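You operate a simulated robot arm through the tools that you are given. There is no shell and no other tool. Be economical: measure what you need, move in short steps, check, and stop when the job is done.

Carry out the task below with a simulated robot arm. There is one attempt and no reset: what you move stays moved.

TASK
Stack the carton that says "hand soap" from the low table top on top of the carton marked "floor soap".

It is judged by the outcome, as a careful person would: the job done as asked, and still so three seconds after it is handed in. It fails if anything else is knocked over, pushed out of place, dropped, spilled or broken.

THE ROBOT
A 7-joint arm with a two-finger parallel gripper, fixed in place. Base frame: the origin is at the foot of the arm, x ahead of it, y to its left, z up; the work surface is at about z = 0. Lengths are in cm, angles in degrees, forces in N, time in s.
With the tool pointing down near the work surface it reaches from about 24 to 62 cm from the base axis. Its first joint turns from -66.0 to 66.0 degrees. Payload 2.6 kg.
Tool frame: the origin (TCP) lies between the finger pads and is the grasp point; the fingertips stand 3 cm ahead of it; z points along the fingers, y is the line along which they close. The gripper opens to 9.4 cm. The fingers are 2.8 cm wide and 1 cm thick; the gripper's body (5 by 9.6 cm) begins 5.5 cm behind the TCP.
Orientation is told as [roll, pitch, yaw] about the base's x, y, z axes, in that order, counted from this pose: with the fingers straight down and closing along the base's y, the tool's x points along the base's -x, its y along +y and its z along -z.

THE INTERFACE
- The arm moves only by the tool nudge_tool. Its argument "targets" is a list of rows, each an object of numbers (a shift or turn left out is 0, a gripper value left out holds the last): "tx", "ty", "tz": the shift along the base's x, y, z in mm; "yaw": the turn about the base's z in rad. In form: [{"tx": .., "ty": .., "tz": .., "yaw": ..}, ...]. A call has 1 to 20 rows; each row shifts and turns the commanded pose from where the row before left it. "hand" is the opening, from 0 (shut) to 1 (fully open), set as the call begins (left out, the last holds). A row lasts 0.2 s, in which the tool goes at most 5 cm and 8.6 degrees; a call with a longer step from one row to the next is refused whole, and so is a gripper value outside its range. A pose out of reach is approached as far as the arm can. The call stops where the force on the tool passes 40 N (or 10 N more than at its start, if that is more) or the arm is blocked; 0.2 s more then pass. The fingers move at their own pace (about 7.2 cm/s each) and stop on an object; they squeeze with about 30 N. The grip force told is the motor's: it shows also when the fingers shut on nothing. Time passes only in rows, and 0.2 s behind the last, so rows that do not move let the fingers close. It gives the time, the measured TCP pose, the force on the tool (base axes), the opening and the grip force at its end, in the units of the frame above (readings bear some noise), and new pictures: "pictures" is both (left out), scene, wrist or none.
- Cameras (640 x 400 px; columns grow to the right, rows downward): "scene" is fixed at [4.03, 43.64, 56.08]; the picture's right is [-0.72, -0.69, 0.00], its down [-0.41, 0.43, -0.80] and it looks along [0.56, -0.58, -0.60] (base axes); focal length 274 px, centre (320, 200). "wrist" rides on the gripper at [-3.7, 0, -5.8] in the tool frame; the picture's right is [0.00, -1.00, 0.00], its down [0.97, 0.00, -0.24] and it looks along [0.24, 0.00, 0.97] (tool axes); focal length 218 px, centre (320, 200).
- measure_at(camera, pixels): for up to 12 pixels [column, row] of the newest picture of that camera ("zoom" is the newest enlarged one), the place [x, y, z] in the base frame of the surface seen there, good to about 0.2 cm. No time passes.
- inspect(camera, box): a new picture of the part [left, top, right, bottom] of that camera's present view, enlarged. No time passes.
- job_done(): hands the job in; it is judged then, once.

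Work in short steps. Measure before you move; look again where a grasp or a placing could have gone wrong, and mend it. You have 60 turns and 120 pictures in all, the two below and enlarged ones among them. Open the gripper and draw the arm clear of the work before you hand the job in, unless the task says otherwise; then end with one line.

The tools are called as name(argument=value, ...) on one line, values as JSON. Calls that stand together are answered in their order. nudge_tool: Moves the arm, as the interface text tells. Its arguments: {"type":"object","properties":{"targets":{"type":"array"},"hand":{"type":"number"},"pictures":{"type":"string","enum":["both","scene","wrist","none"]}},"required":["targets"]} The other tools are called the same way: measure_at (camera, pixels) gives the place of the surface under pixels of a picture; inspect (camera, box) takes an enlarged picture of a part of a camera's view; job_done () hands the job in.

At the start:

```text
t: 0.0
eef_pos: [38.89, -9.58, 39.01]
orientation: [0.0, 0.0, 0.0]
force: [0.1, -0.8, -0.5]
opening: 9.39
gripper_force: 0.0
```

scene: 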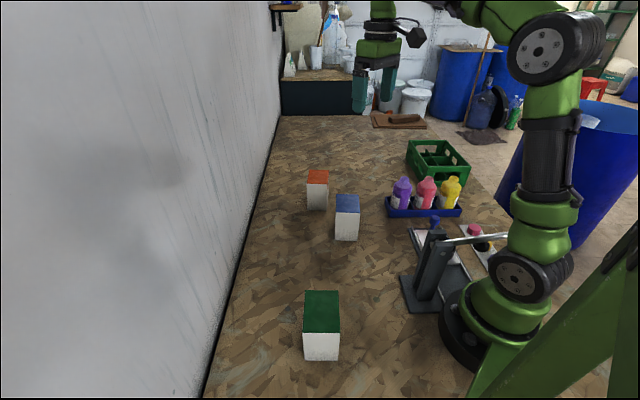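
wrist: 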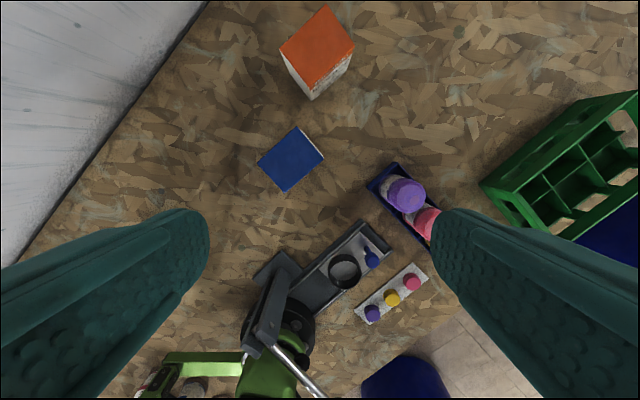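

Three cartons show (orange 317,188; blue 347,217; green 321,325). I enlarge to read their labels.

inspect(camera="scene", box=[280, 150, 400, 250])

inspect(camera="scene", box=[270, 280, 370, 370])

inspect(camera="wrist", box=[230, 0, 390, 200])

measure_at(camera="scene", pixels=[[308, 182], [328, 182], [318, 171], [336, 211], [358, 211], [348, 195], [305, 331], [339, 332], [305, 293], [338, 292], [346, 232], [317, 203]])

measure_at(camera="wrist", pixels=[[260, 162], [298, 130], [322, 156], [285, 189], [282, 50], [325, 8], [352, 44], [314, 85], [200, 160]])

```text
4.00 times, centred on (340, 200) of scene
```

zoom: 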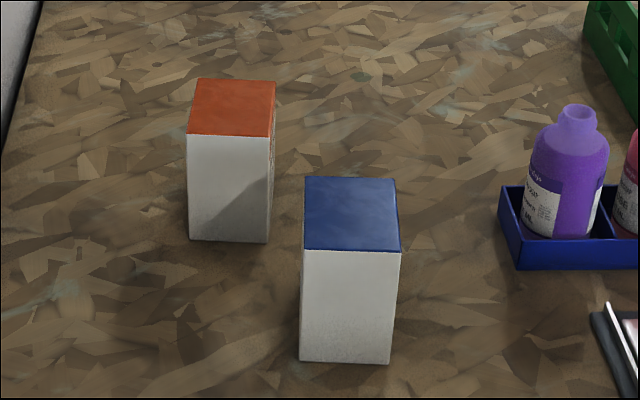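

```text
4.44 times, centred on (320, 325) of scene
```

zoom: 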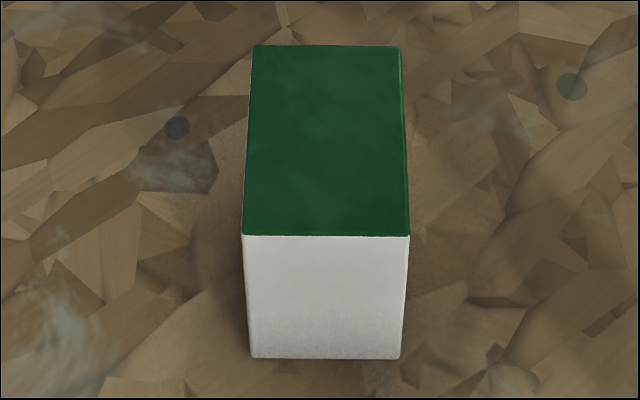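

```text
2.00 times, centred on (310, 100) of wrist
```

zoom: 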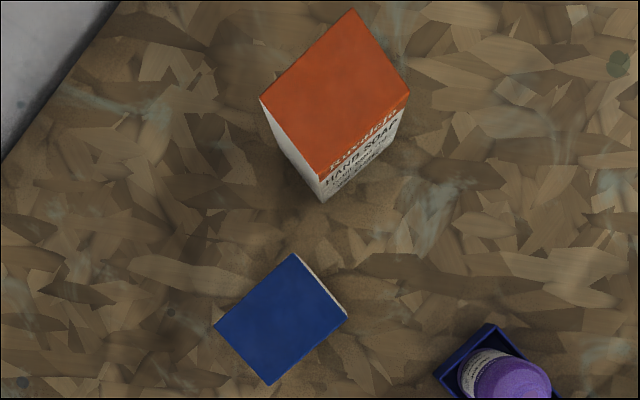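

```text
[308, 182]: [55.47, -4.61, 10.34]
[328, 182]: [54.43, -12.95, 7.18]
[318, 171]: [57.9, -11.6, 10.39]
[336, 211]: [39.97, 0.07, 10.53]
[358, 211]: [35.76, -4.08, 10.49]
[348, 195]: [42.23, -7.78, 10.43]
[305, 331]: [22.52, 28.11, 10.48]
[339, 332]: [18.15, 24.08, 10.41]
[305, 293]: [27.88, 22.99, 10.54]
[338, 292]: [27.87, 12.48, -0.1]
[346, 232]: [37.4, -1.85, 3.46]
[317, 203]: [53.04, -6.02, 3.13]
```

```text
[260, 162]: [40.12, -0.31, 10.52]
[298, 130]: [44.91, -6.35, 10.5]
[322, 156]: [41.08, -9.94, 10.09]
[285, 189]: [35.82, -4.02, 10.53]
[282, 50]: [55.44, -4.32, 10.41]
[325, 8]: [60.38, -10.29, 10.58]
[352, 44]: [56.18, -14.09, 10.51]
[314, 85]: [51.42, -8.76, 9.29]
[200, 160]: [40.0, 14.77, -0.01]
```

The orange carton is "HAND SOAP", with its label on the long face toward -x,-y. The blue and green labels must be on hidden faces, so I move the wrist camera to the -x,-y side of the blue one while staying high.

nudge_tool(targets=[{"tx": -35, "ty": -15, "tz": -15}, {"tx": -35, "ty": -15, "tz": -15}, {"tx": -35, "ty": -15, "tz": -15}, {"tx": -20, "ty": -10, "tz": -15}, {}], pictures="wrist")

```text
t: 1.2
eef_pos: [26.33, -15.04, 32.95]
orientation: [-0.1, 0.0, 0.0]
force: [-0.4, 0.3, -0.6]
opening: 9.39
gripper_force: 0.1
```

wrist: 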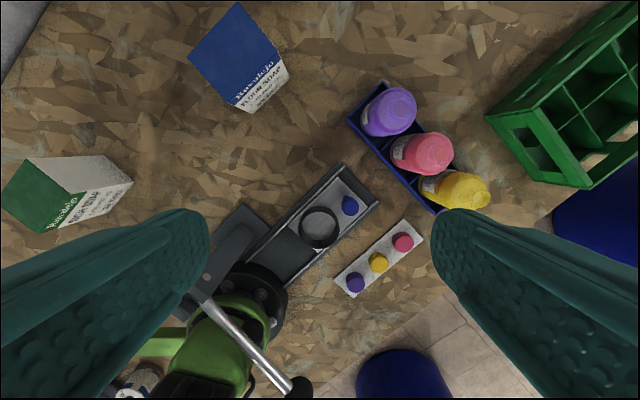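

inspect(camera="wrist", box=[190, 0, 310, 120])

inspect(camera="wrist", box=[0, 140, 150, 240])

measure_at(camera="wrist", pixels=[[191, 57], [237, 7], [278, 54], [235, 101]])

```text
3.33 times, centred on (250, 60) of wrist
```

zoom: 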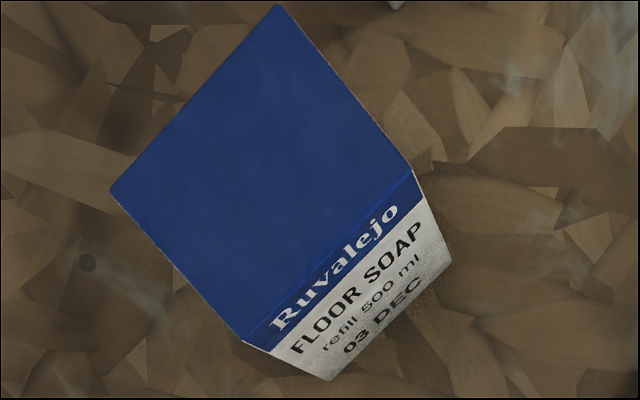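

```text
4.00 times, centred on (75, 190) of wrist
```

zoom: 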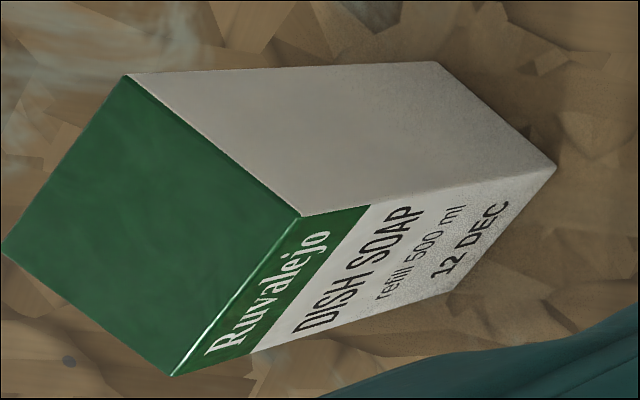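

```text
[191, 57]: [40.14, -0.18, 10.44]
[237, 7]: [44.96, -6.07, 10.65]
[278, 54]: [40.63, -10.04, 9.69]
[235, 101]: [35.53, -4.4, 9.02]
```

Blue is "FLOOR SOAP" (centre ≈ 40.4,-5.1), green is "DISH SOAP". The hand soap carton is centred at about (55.9,-9.2), with its short sides along ~41°; I go above it with yaw ≈ -48.5°.

nudge_tool(targets=[{"tx": 42, "ty": 8, "tz": -17, "yaw": -0.121}, {"tx": 42, "ty": 8, "tz": -17, "yaw": -0.121}, {"tx": 42, "ty": 8, "tz": -17, "yaw": -0.121}, {"tx": 42, "ty": 8, "tz": -17, "yaw": -0.121}, {"tx": 42, "ty": 8, "tz": -17, "yaw": -0.121}, {"tx": 42, "ty": 8, "tz": -17, "yaw": -0.121}, {"tx": 42, "ty": 9, "tz": -17, "yaw": -0.121}, {}, {}], hand=1)

```text
t: 3.2
eef_pos: [55.75, -9.54, 21.25]
orientation: [0.0, 0.0, -48.6]
force: [-0.1, 0.1, -0.5]
opening: 9.4
gripper_force: 0.0
```

scene: 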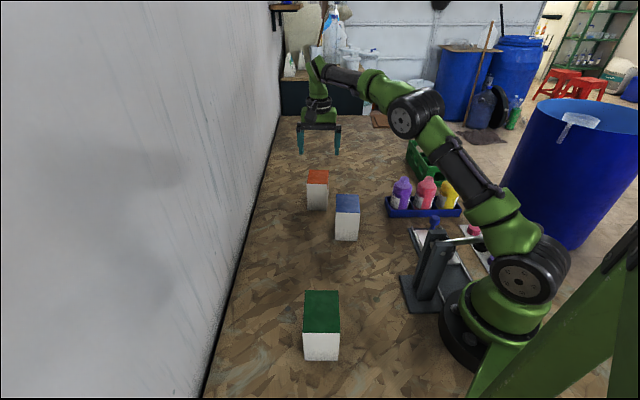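
wrist: 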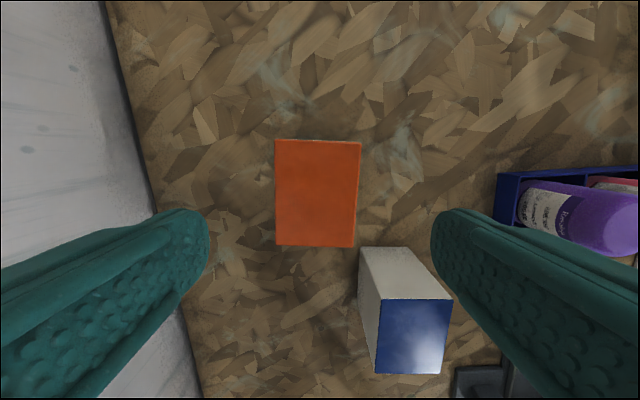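

The orange top is at about (316,193). I measure its corners and blue's.

measure_at(camera="wrist", pixels=[[277, 142], [358, 145], [353, 245], [278, 243], [316, 194], [381, 301], [450, 303], [440, 371], [378, 371]])

inspect(camera="wrist", box=[250, 120, 390, 260])

```text
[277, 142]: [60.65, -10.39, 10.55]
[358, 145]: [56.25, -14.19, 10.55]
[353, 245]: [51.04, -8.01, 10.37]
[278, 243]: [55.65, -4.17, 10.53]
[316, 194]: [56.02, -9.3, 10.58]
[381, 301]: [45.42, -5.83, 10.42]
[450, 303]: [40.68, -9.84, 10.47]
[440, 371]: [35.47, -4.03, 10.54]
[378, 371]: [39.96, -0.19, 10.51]
```

```text
2.86 times, centred on (320, 190) of wrist
```

zoom: 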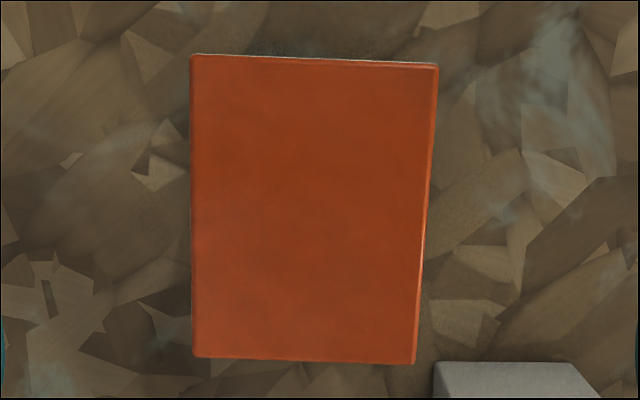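

Orange centre is (55.9,-9.2) with its axis at about 40°. I correct slightly and descend to z ≈ 7.5, then close in the next call.

nudge_tool(targets=[{"tx": 1.5, "ty": 3.5, "yaw": -0.022}, {"tz": -35}, {"tz": -35}, {"tz": -35}, {"tz": -32}, {}])

```text
t: 4.6
eef_pos: [56.01, -9.19, 7.43]
orientation: [0.0, 0.0, -49.8]
force: [0.6, 0.2, -0.1]
opening: 9.37
gripper_force: 0.1
```

scene: 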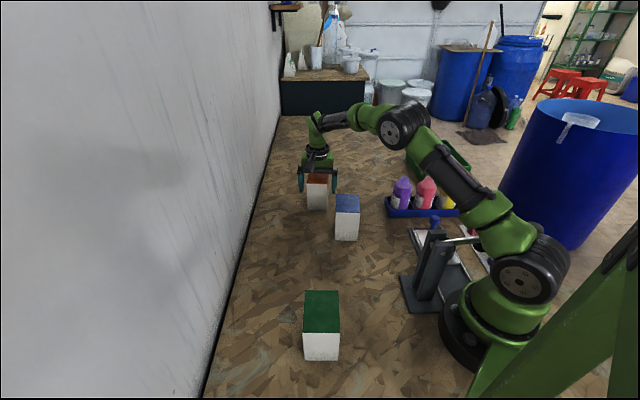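
wrist: 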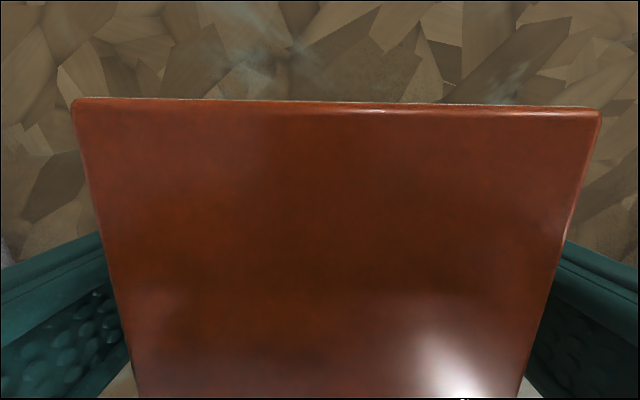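

The carton sits between both fingers; I close.

nudge_tool(targets=[{}, {}, {}, {}], hand=0, pictures="none")

```text
t: 5.6
eef_pos: [55.99, -9.14, 7.52]
orientation: [0.0, 0.0, -49.7]
force: [0.6, -1.3, 0.0]
opening: 6.94
gripper_force: 29.6
```

It stopped at 6.94, a bit wider than the ~6 cm I measured. I check with a small lift.

nudge_tool(targets=[{}, {"tz": 10}, {"tz": 20}, {}])

```text
t: 6.6
eef_pos: [56.05, -8.98, 10.43]
orientation: [0.1, 0.0, -49.8]
force: [-1.0, -0.3, -4.6]
opening: 6.94
gripper_force: 30.1
```

scene: 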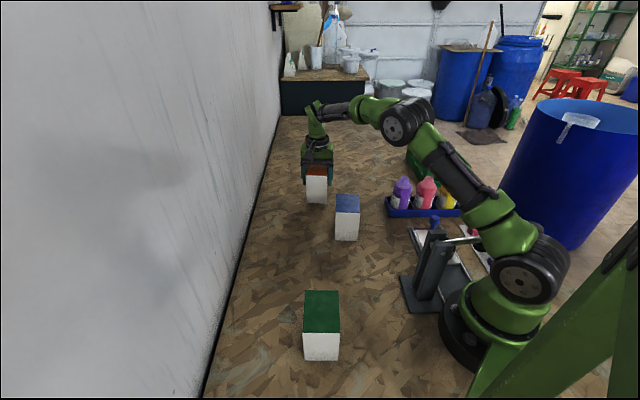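
wrist: 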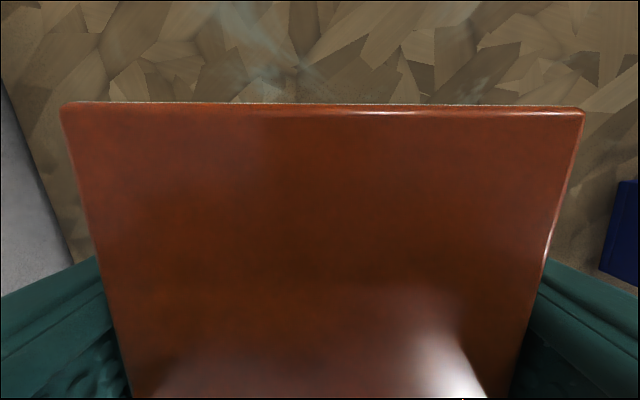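

The carton is held level (about 4.6 N of weight). I lift to z ≈ 22.5, then go above the blue carton.

nudge_tool(targets=[{"tz": 30}, {"tz": 30}, {"tz": 30}, {"tz": 30}, {"tx": -20, "ty": 5}, {"tx": -28, "ty": 7}, {"tx": -28, "ty": 7}, {"tx": -28, "ty": 7}, {"tx": -28, "ty": 8}, {"tx": -24, "ty": 6}, {}, {}])

```text
t: 9.2
eef_pos: [40.57, -5.0, 22.41]
orientation: [0.0, 0.0, -49.8]
force: [0.0, 0.0, -4.8]
opening: 6.92
gripper_force: 29.7
```

scene: 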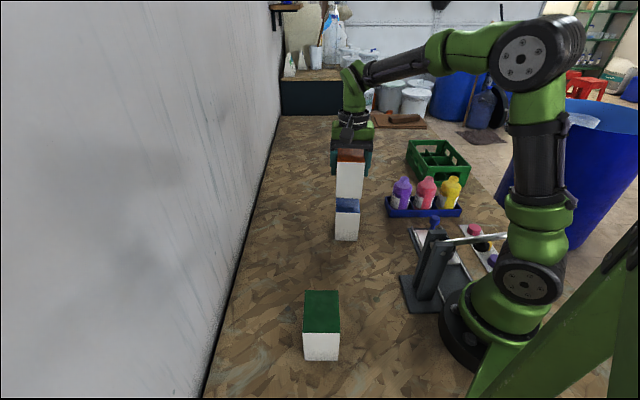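
wrist: 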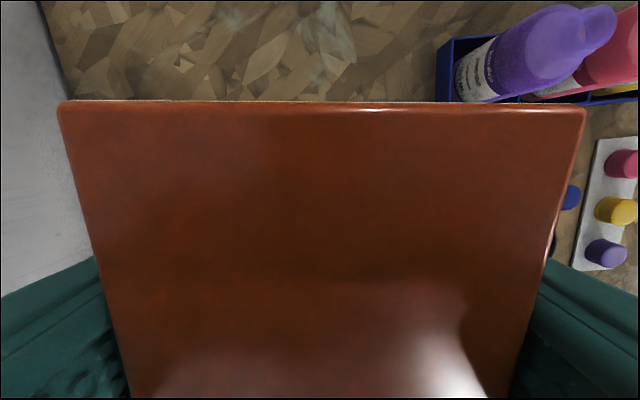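

The carton hangs above blue. I inspect the alignment and measure front-face corners of both.

inspect(camera="scene", box=[305, 140, 395, 250])

measure_at(camera="scene", pixels=[[338, 190], [350, 190], [361, 190], [338, 220], [347, 220], [357, 220], [337, 236], [357, 238]])

measure_at(camera="wrist", pixels=[[64, 106], [580, 112], [320, 108], [135, 395], [508, 395]])

```text
3.64 times, centred on (350, 195) of scene
```

zoom: 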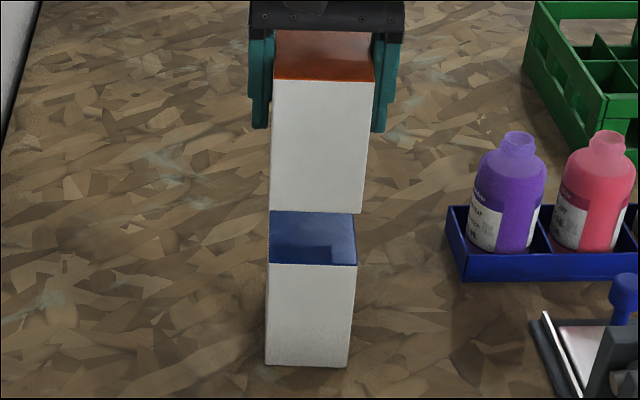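

```text
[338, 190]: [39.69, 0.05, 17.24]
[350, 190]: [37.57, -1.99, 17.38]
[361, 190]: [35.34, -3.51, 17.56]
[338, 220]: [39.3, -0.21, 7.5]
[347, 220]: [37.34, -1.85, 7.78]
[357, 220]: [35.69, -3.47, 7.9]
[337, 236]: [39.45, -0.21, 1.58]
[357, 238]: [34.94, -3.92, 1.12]
```

```text
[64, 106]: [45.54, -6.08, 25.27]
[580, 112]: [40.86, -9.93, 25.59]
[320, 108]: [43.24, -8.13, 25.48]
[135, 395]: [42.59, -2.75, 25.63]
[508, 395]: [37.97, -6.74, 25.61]
```

Far corners and front faces agree within about 2 mm. I shift 1 mm and lower to just above contact (TCP ≈ 18.0 expected).

nudge_tool(targets=[{"tx": -1, "ty": 1.5, "yaw": 0.008}, {"tz": -14}, {"tz": -14}, {"tz": -9}, {"tz": -4}, {}, {}], pictures="none")

```text
t: 10.8
eef_pos: [40.12, -4.73, 18.49]
orientation: [0.0, 0.0, -49.2]
force: [-0.2, 0.4, -5.4]
opening: 6.93
gripper_force: 29.8
```

nudge_tool(targets=[{"tz": -1}, {"tz": -1}, {"tz": -1}, {}], pictures="scene")

inspect(camera="scene", box=[305, 140, 395, 250])

```text
t: 11.8
eef_pos: [40.16, -4.84, 18.02]
orientation: [0.0, 0.0, -49.4]
force: [0.7, -0.1, -5.6]
opening: 6.9
gripper_force: 30.3
```

scene: 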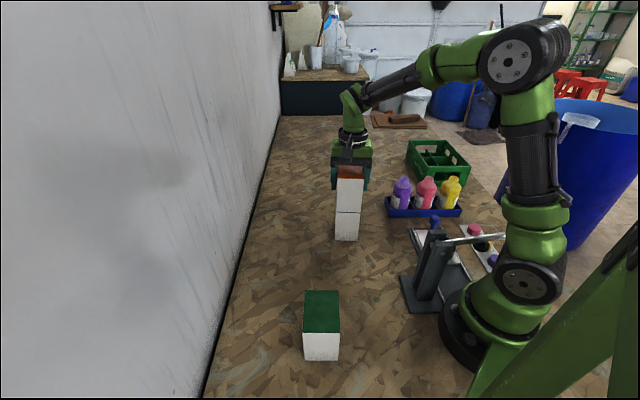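

```text
3.64 times, centred on (350, 195) of scene
```

zoom: 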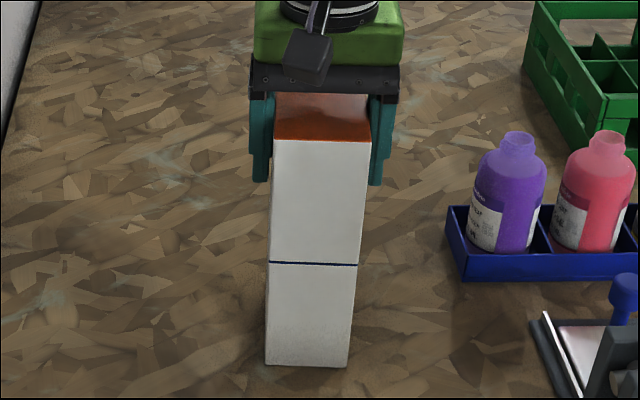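

Edges line up well; a thin blue sliver remains and there is no contact force yet. I lower in 0.5 mm steps.

nudge_tool(targets=[{"tz": -0.5}, {"tz": -0.5}, {}], pictures="none")

```text
t: 12.6
eef_pos: [40.1, -4.89, 18.06]
orientation: [0.0, 0.1, -49.2]
force: [0.1, -0.5, -5.2]
opening: 6.92
gripper_force: 30.7
```

nudge_tool(targets=[{"tz": -0.5}, {"tz": -0.5}, {}], pictures="none")

```text
t: 13.4
eef_pos: [40.19, -4.88, 18.0]
orientation: [0.1, 0.0, -49.4]
force: [-5.3, 0.1, 9.8]
opening: 6.97
gripper_force: 30.2
```

Contact is made (force z +9.8 N). I ease up 0.5 mm and then open.

nudge_tool(targets=[{"tz": 0.5}, {}], pictures="none")

nudge_tool(targets=[{}, {}, {}], hand=1)

```text
t: 14.0
eef_pos: [40.29, -4.85, 17.96]
orientation: [0.0, 0.0, -49.3]
force: [-3.8, 1.5, 6.1]
opening: 6.94
gripper_force: 30.2
```

```text
t: 14.8
eef_pos: [40.25, -4.89, 17.95]
orientation: [0.0, 0.0, -49.3]
force: [-0.2, 0.2, 0.6]
opening: 9.38
gripper_force: 0.1
```

scene: 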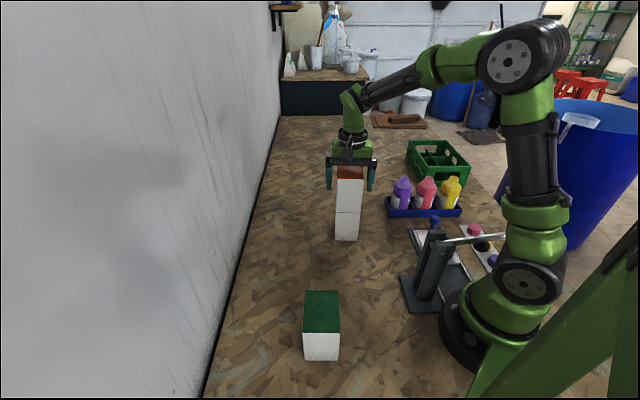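
wrist: 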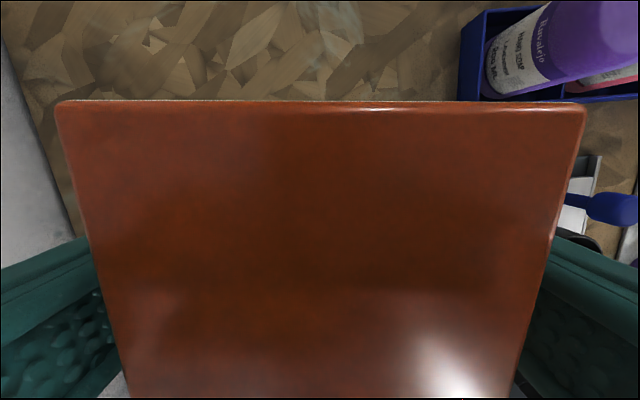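

The fingers are open with the carton between them; I rise straight up, slowly first.

nudge_tool(targets=[{"tz": 10}, {"tz": 20}, {"tz": 30}, {"tz": 35}, {"tz": 35}, {"tz": 30}, {}, {}])

inspect(camera="scene", box=[305, 140, 395, 250])

```text
t: 16.6
eef_pos: [40.13, -4.76, 33.64]
orientation: [0.0, 0.1, -49.3]
force: [-0.1, 0.3, -0.2]
opening: 9.4
gripper_force: 0.0
```

scene: 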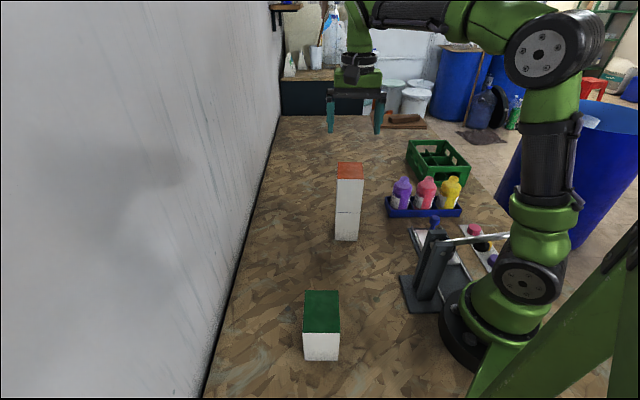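
wrist: 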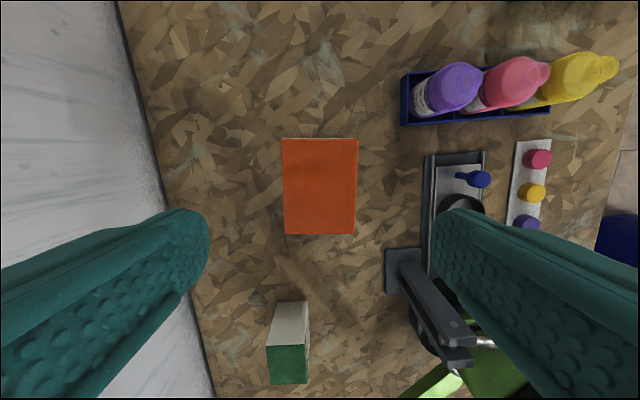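

```text
3.64 times, centred on (350, 195) of scene
```

zoom: 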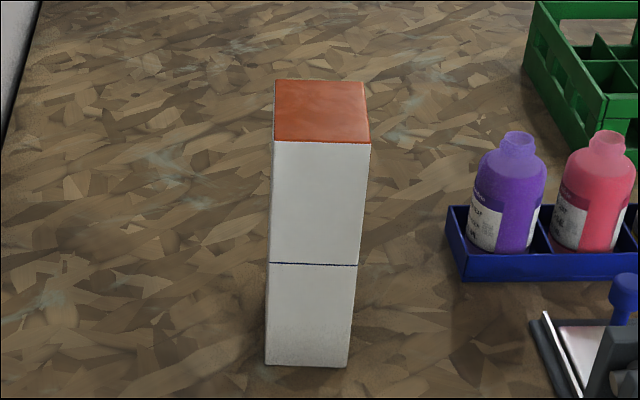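

The stack stands square and stable, the gripper is open and clear, and nothing else has moved. I hand the job in.

job_done()

```text
The job is handed in.
```

The "hand soap" carton now stands squarely on top of the "floor soap" carton, nothing else was disturbed, and the job is handed in.
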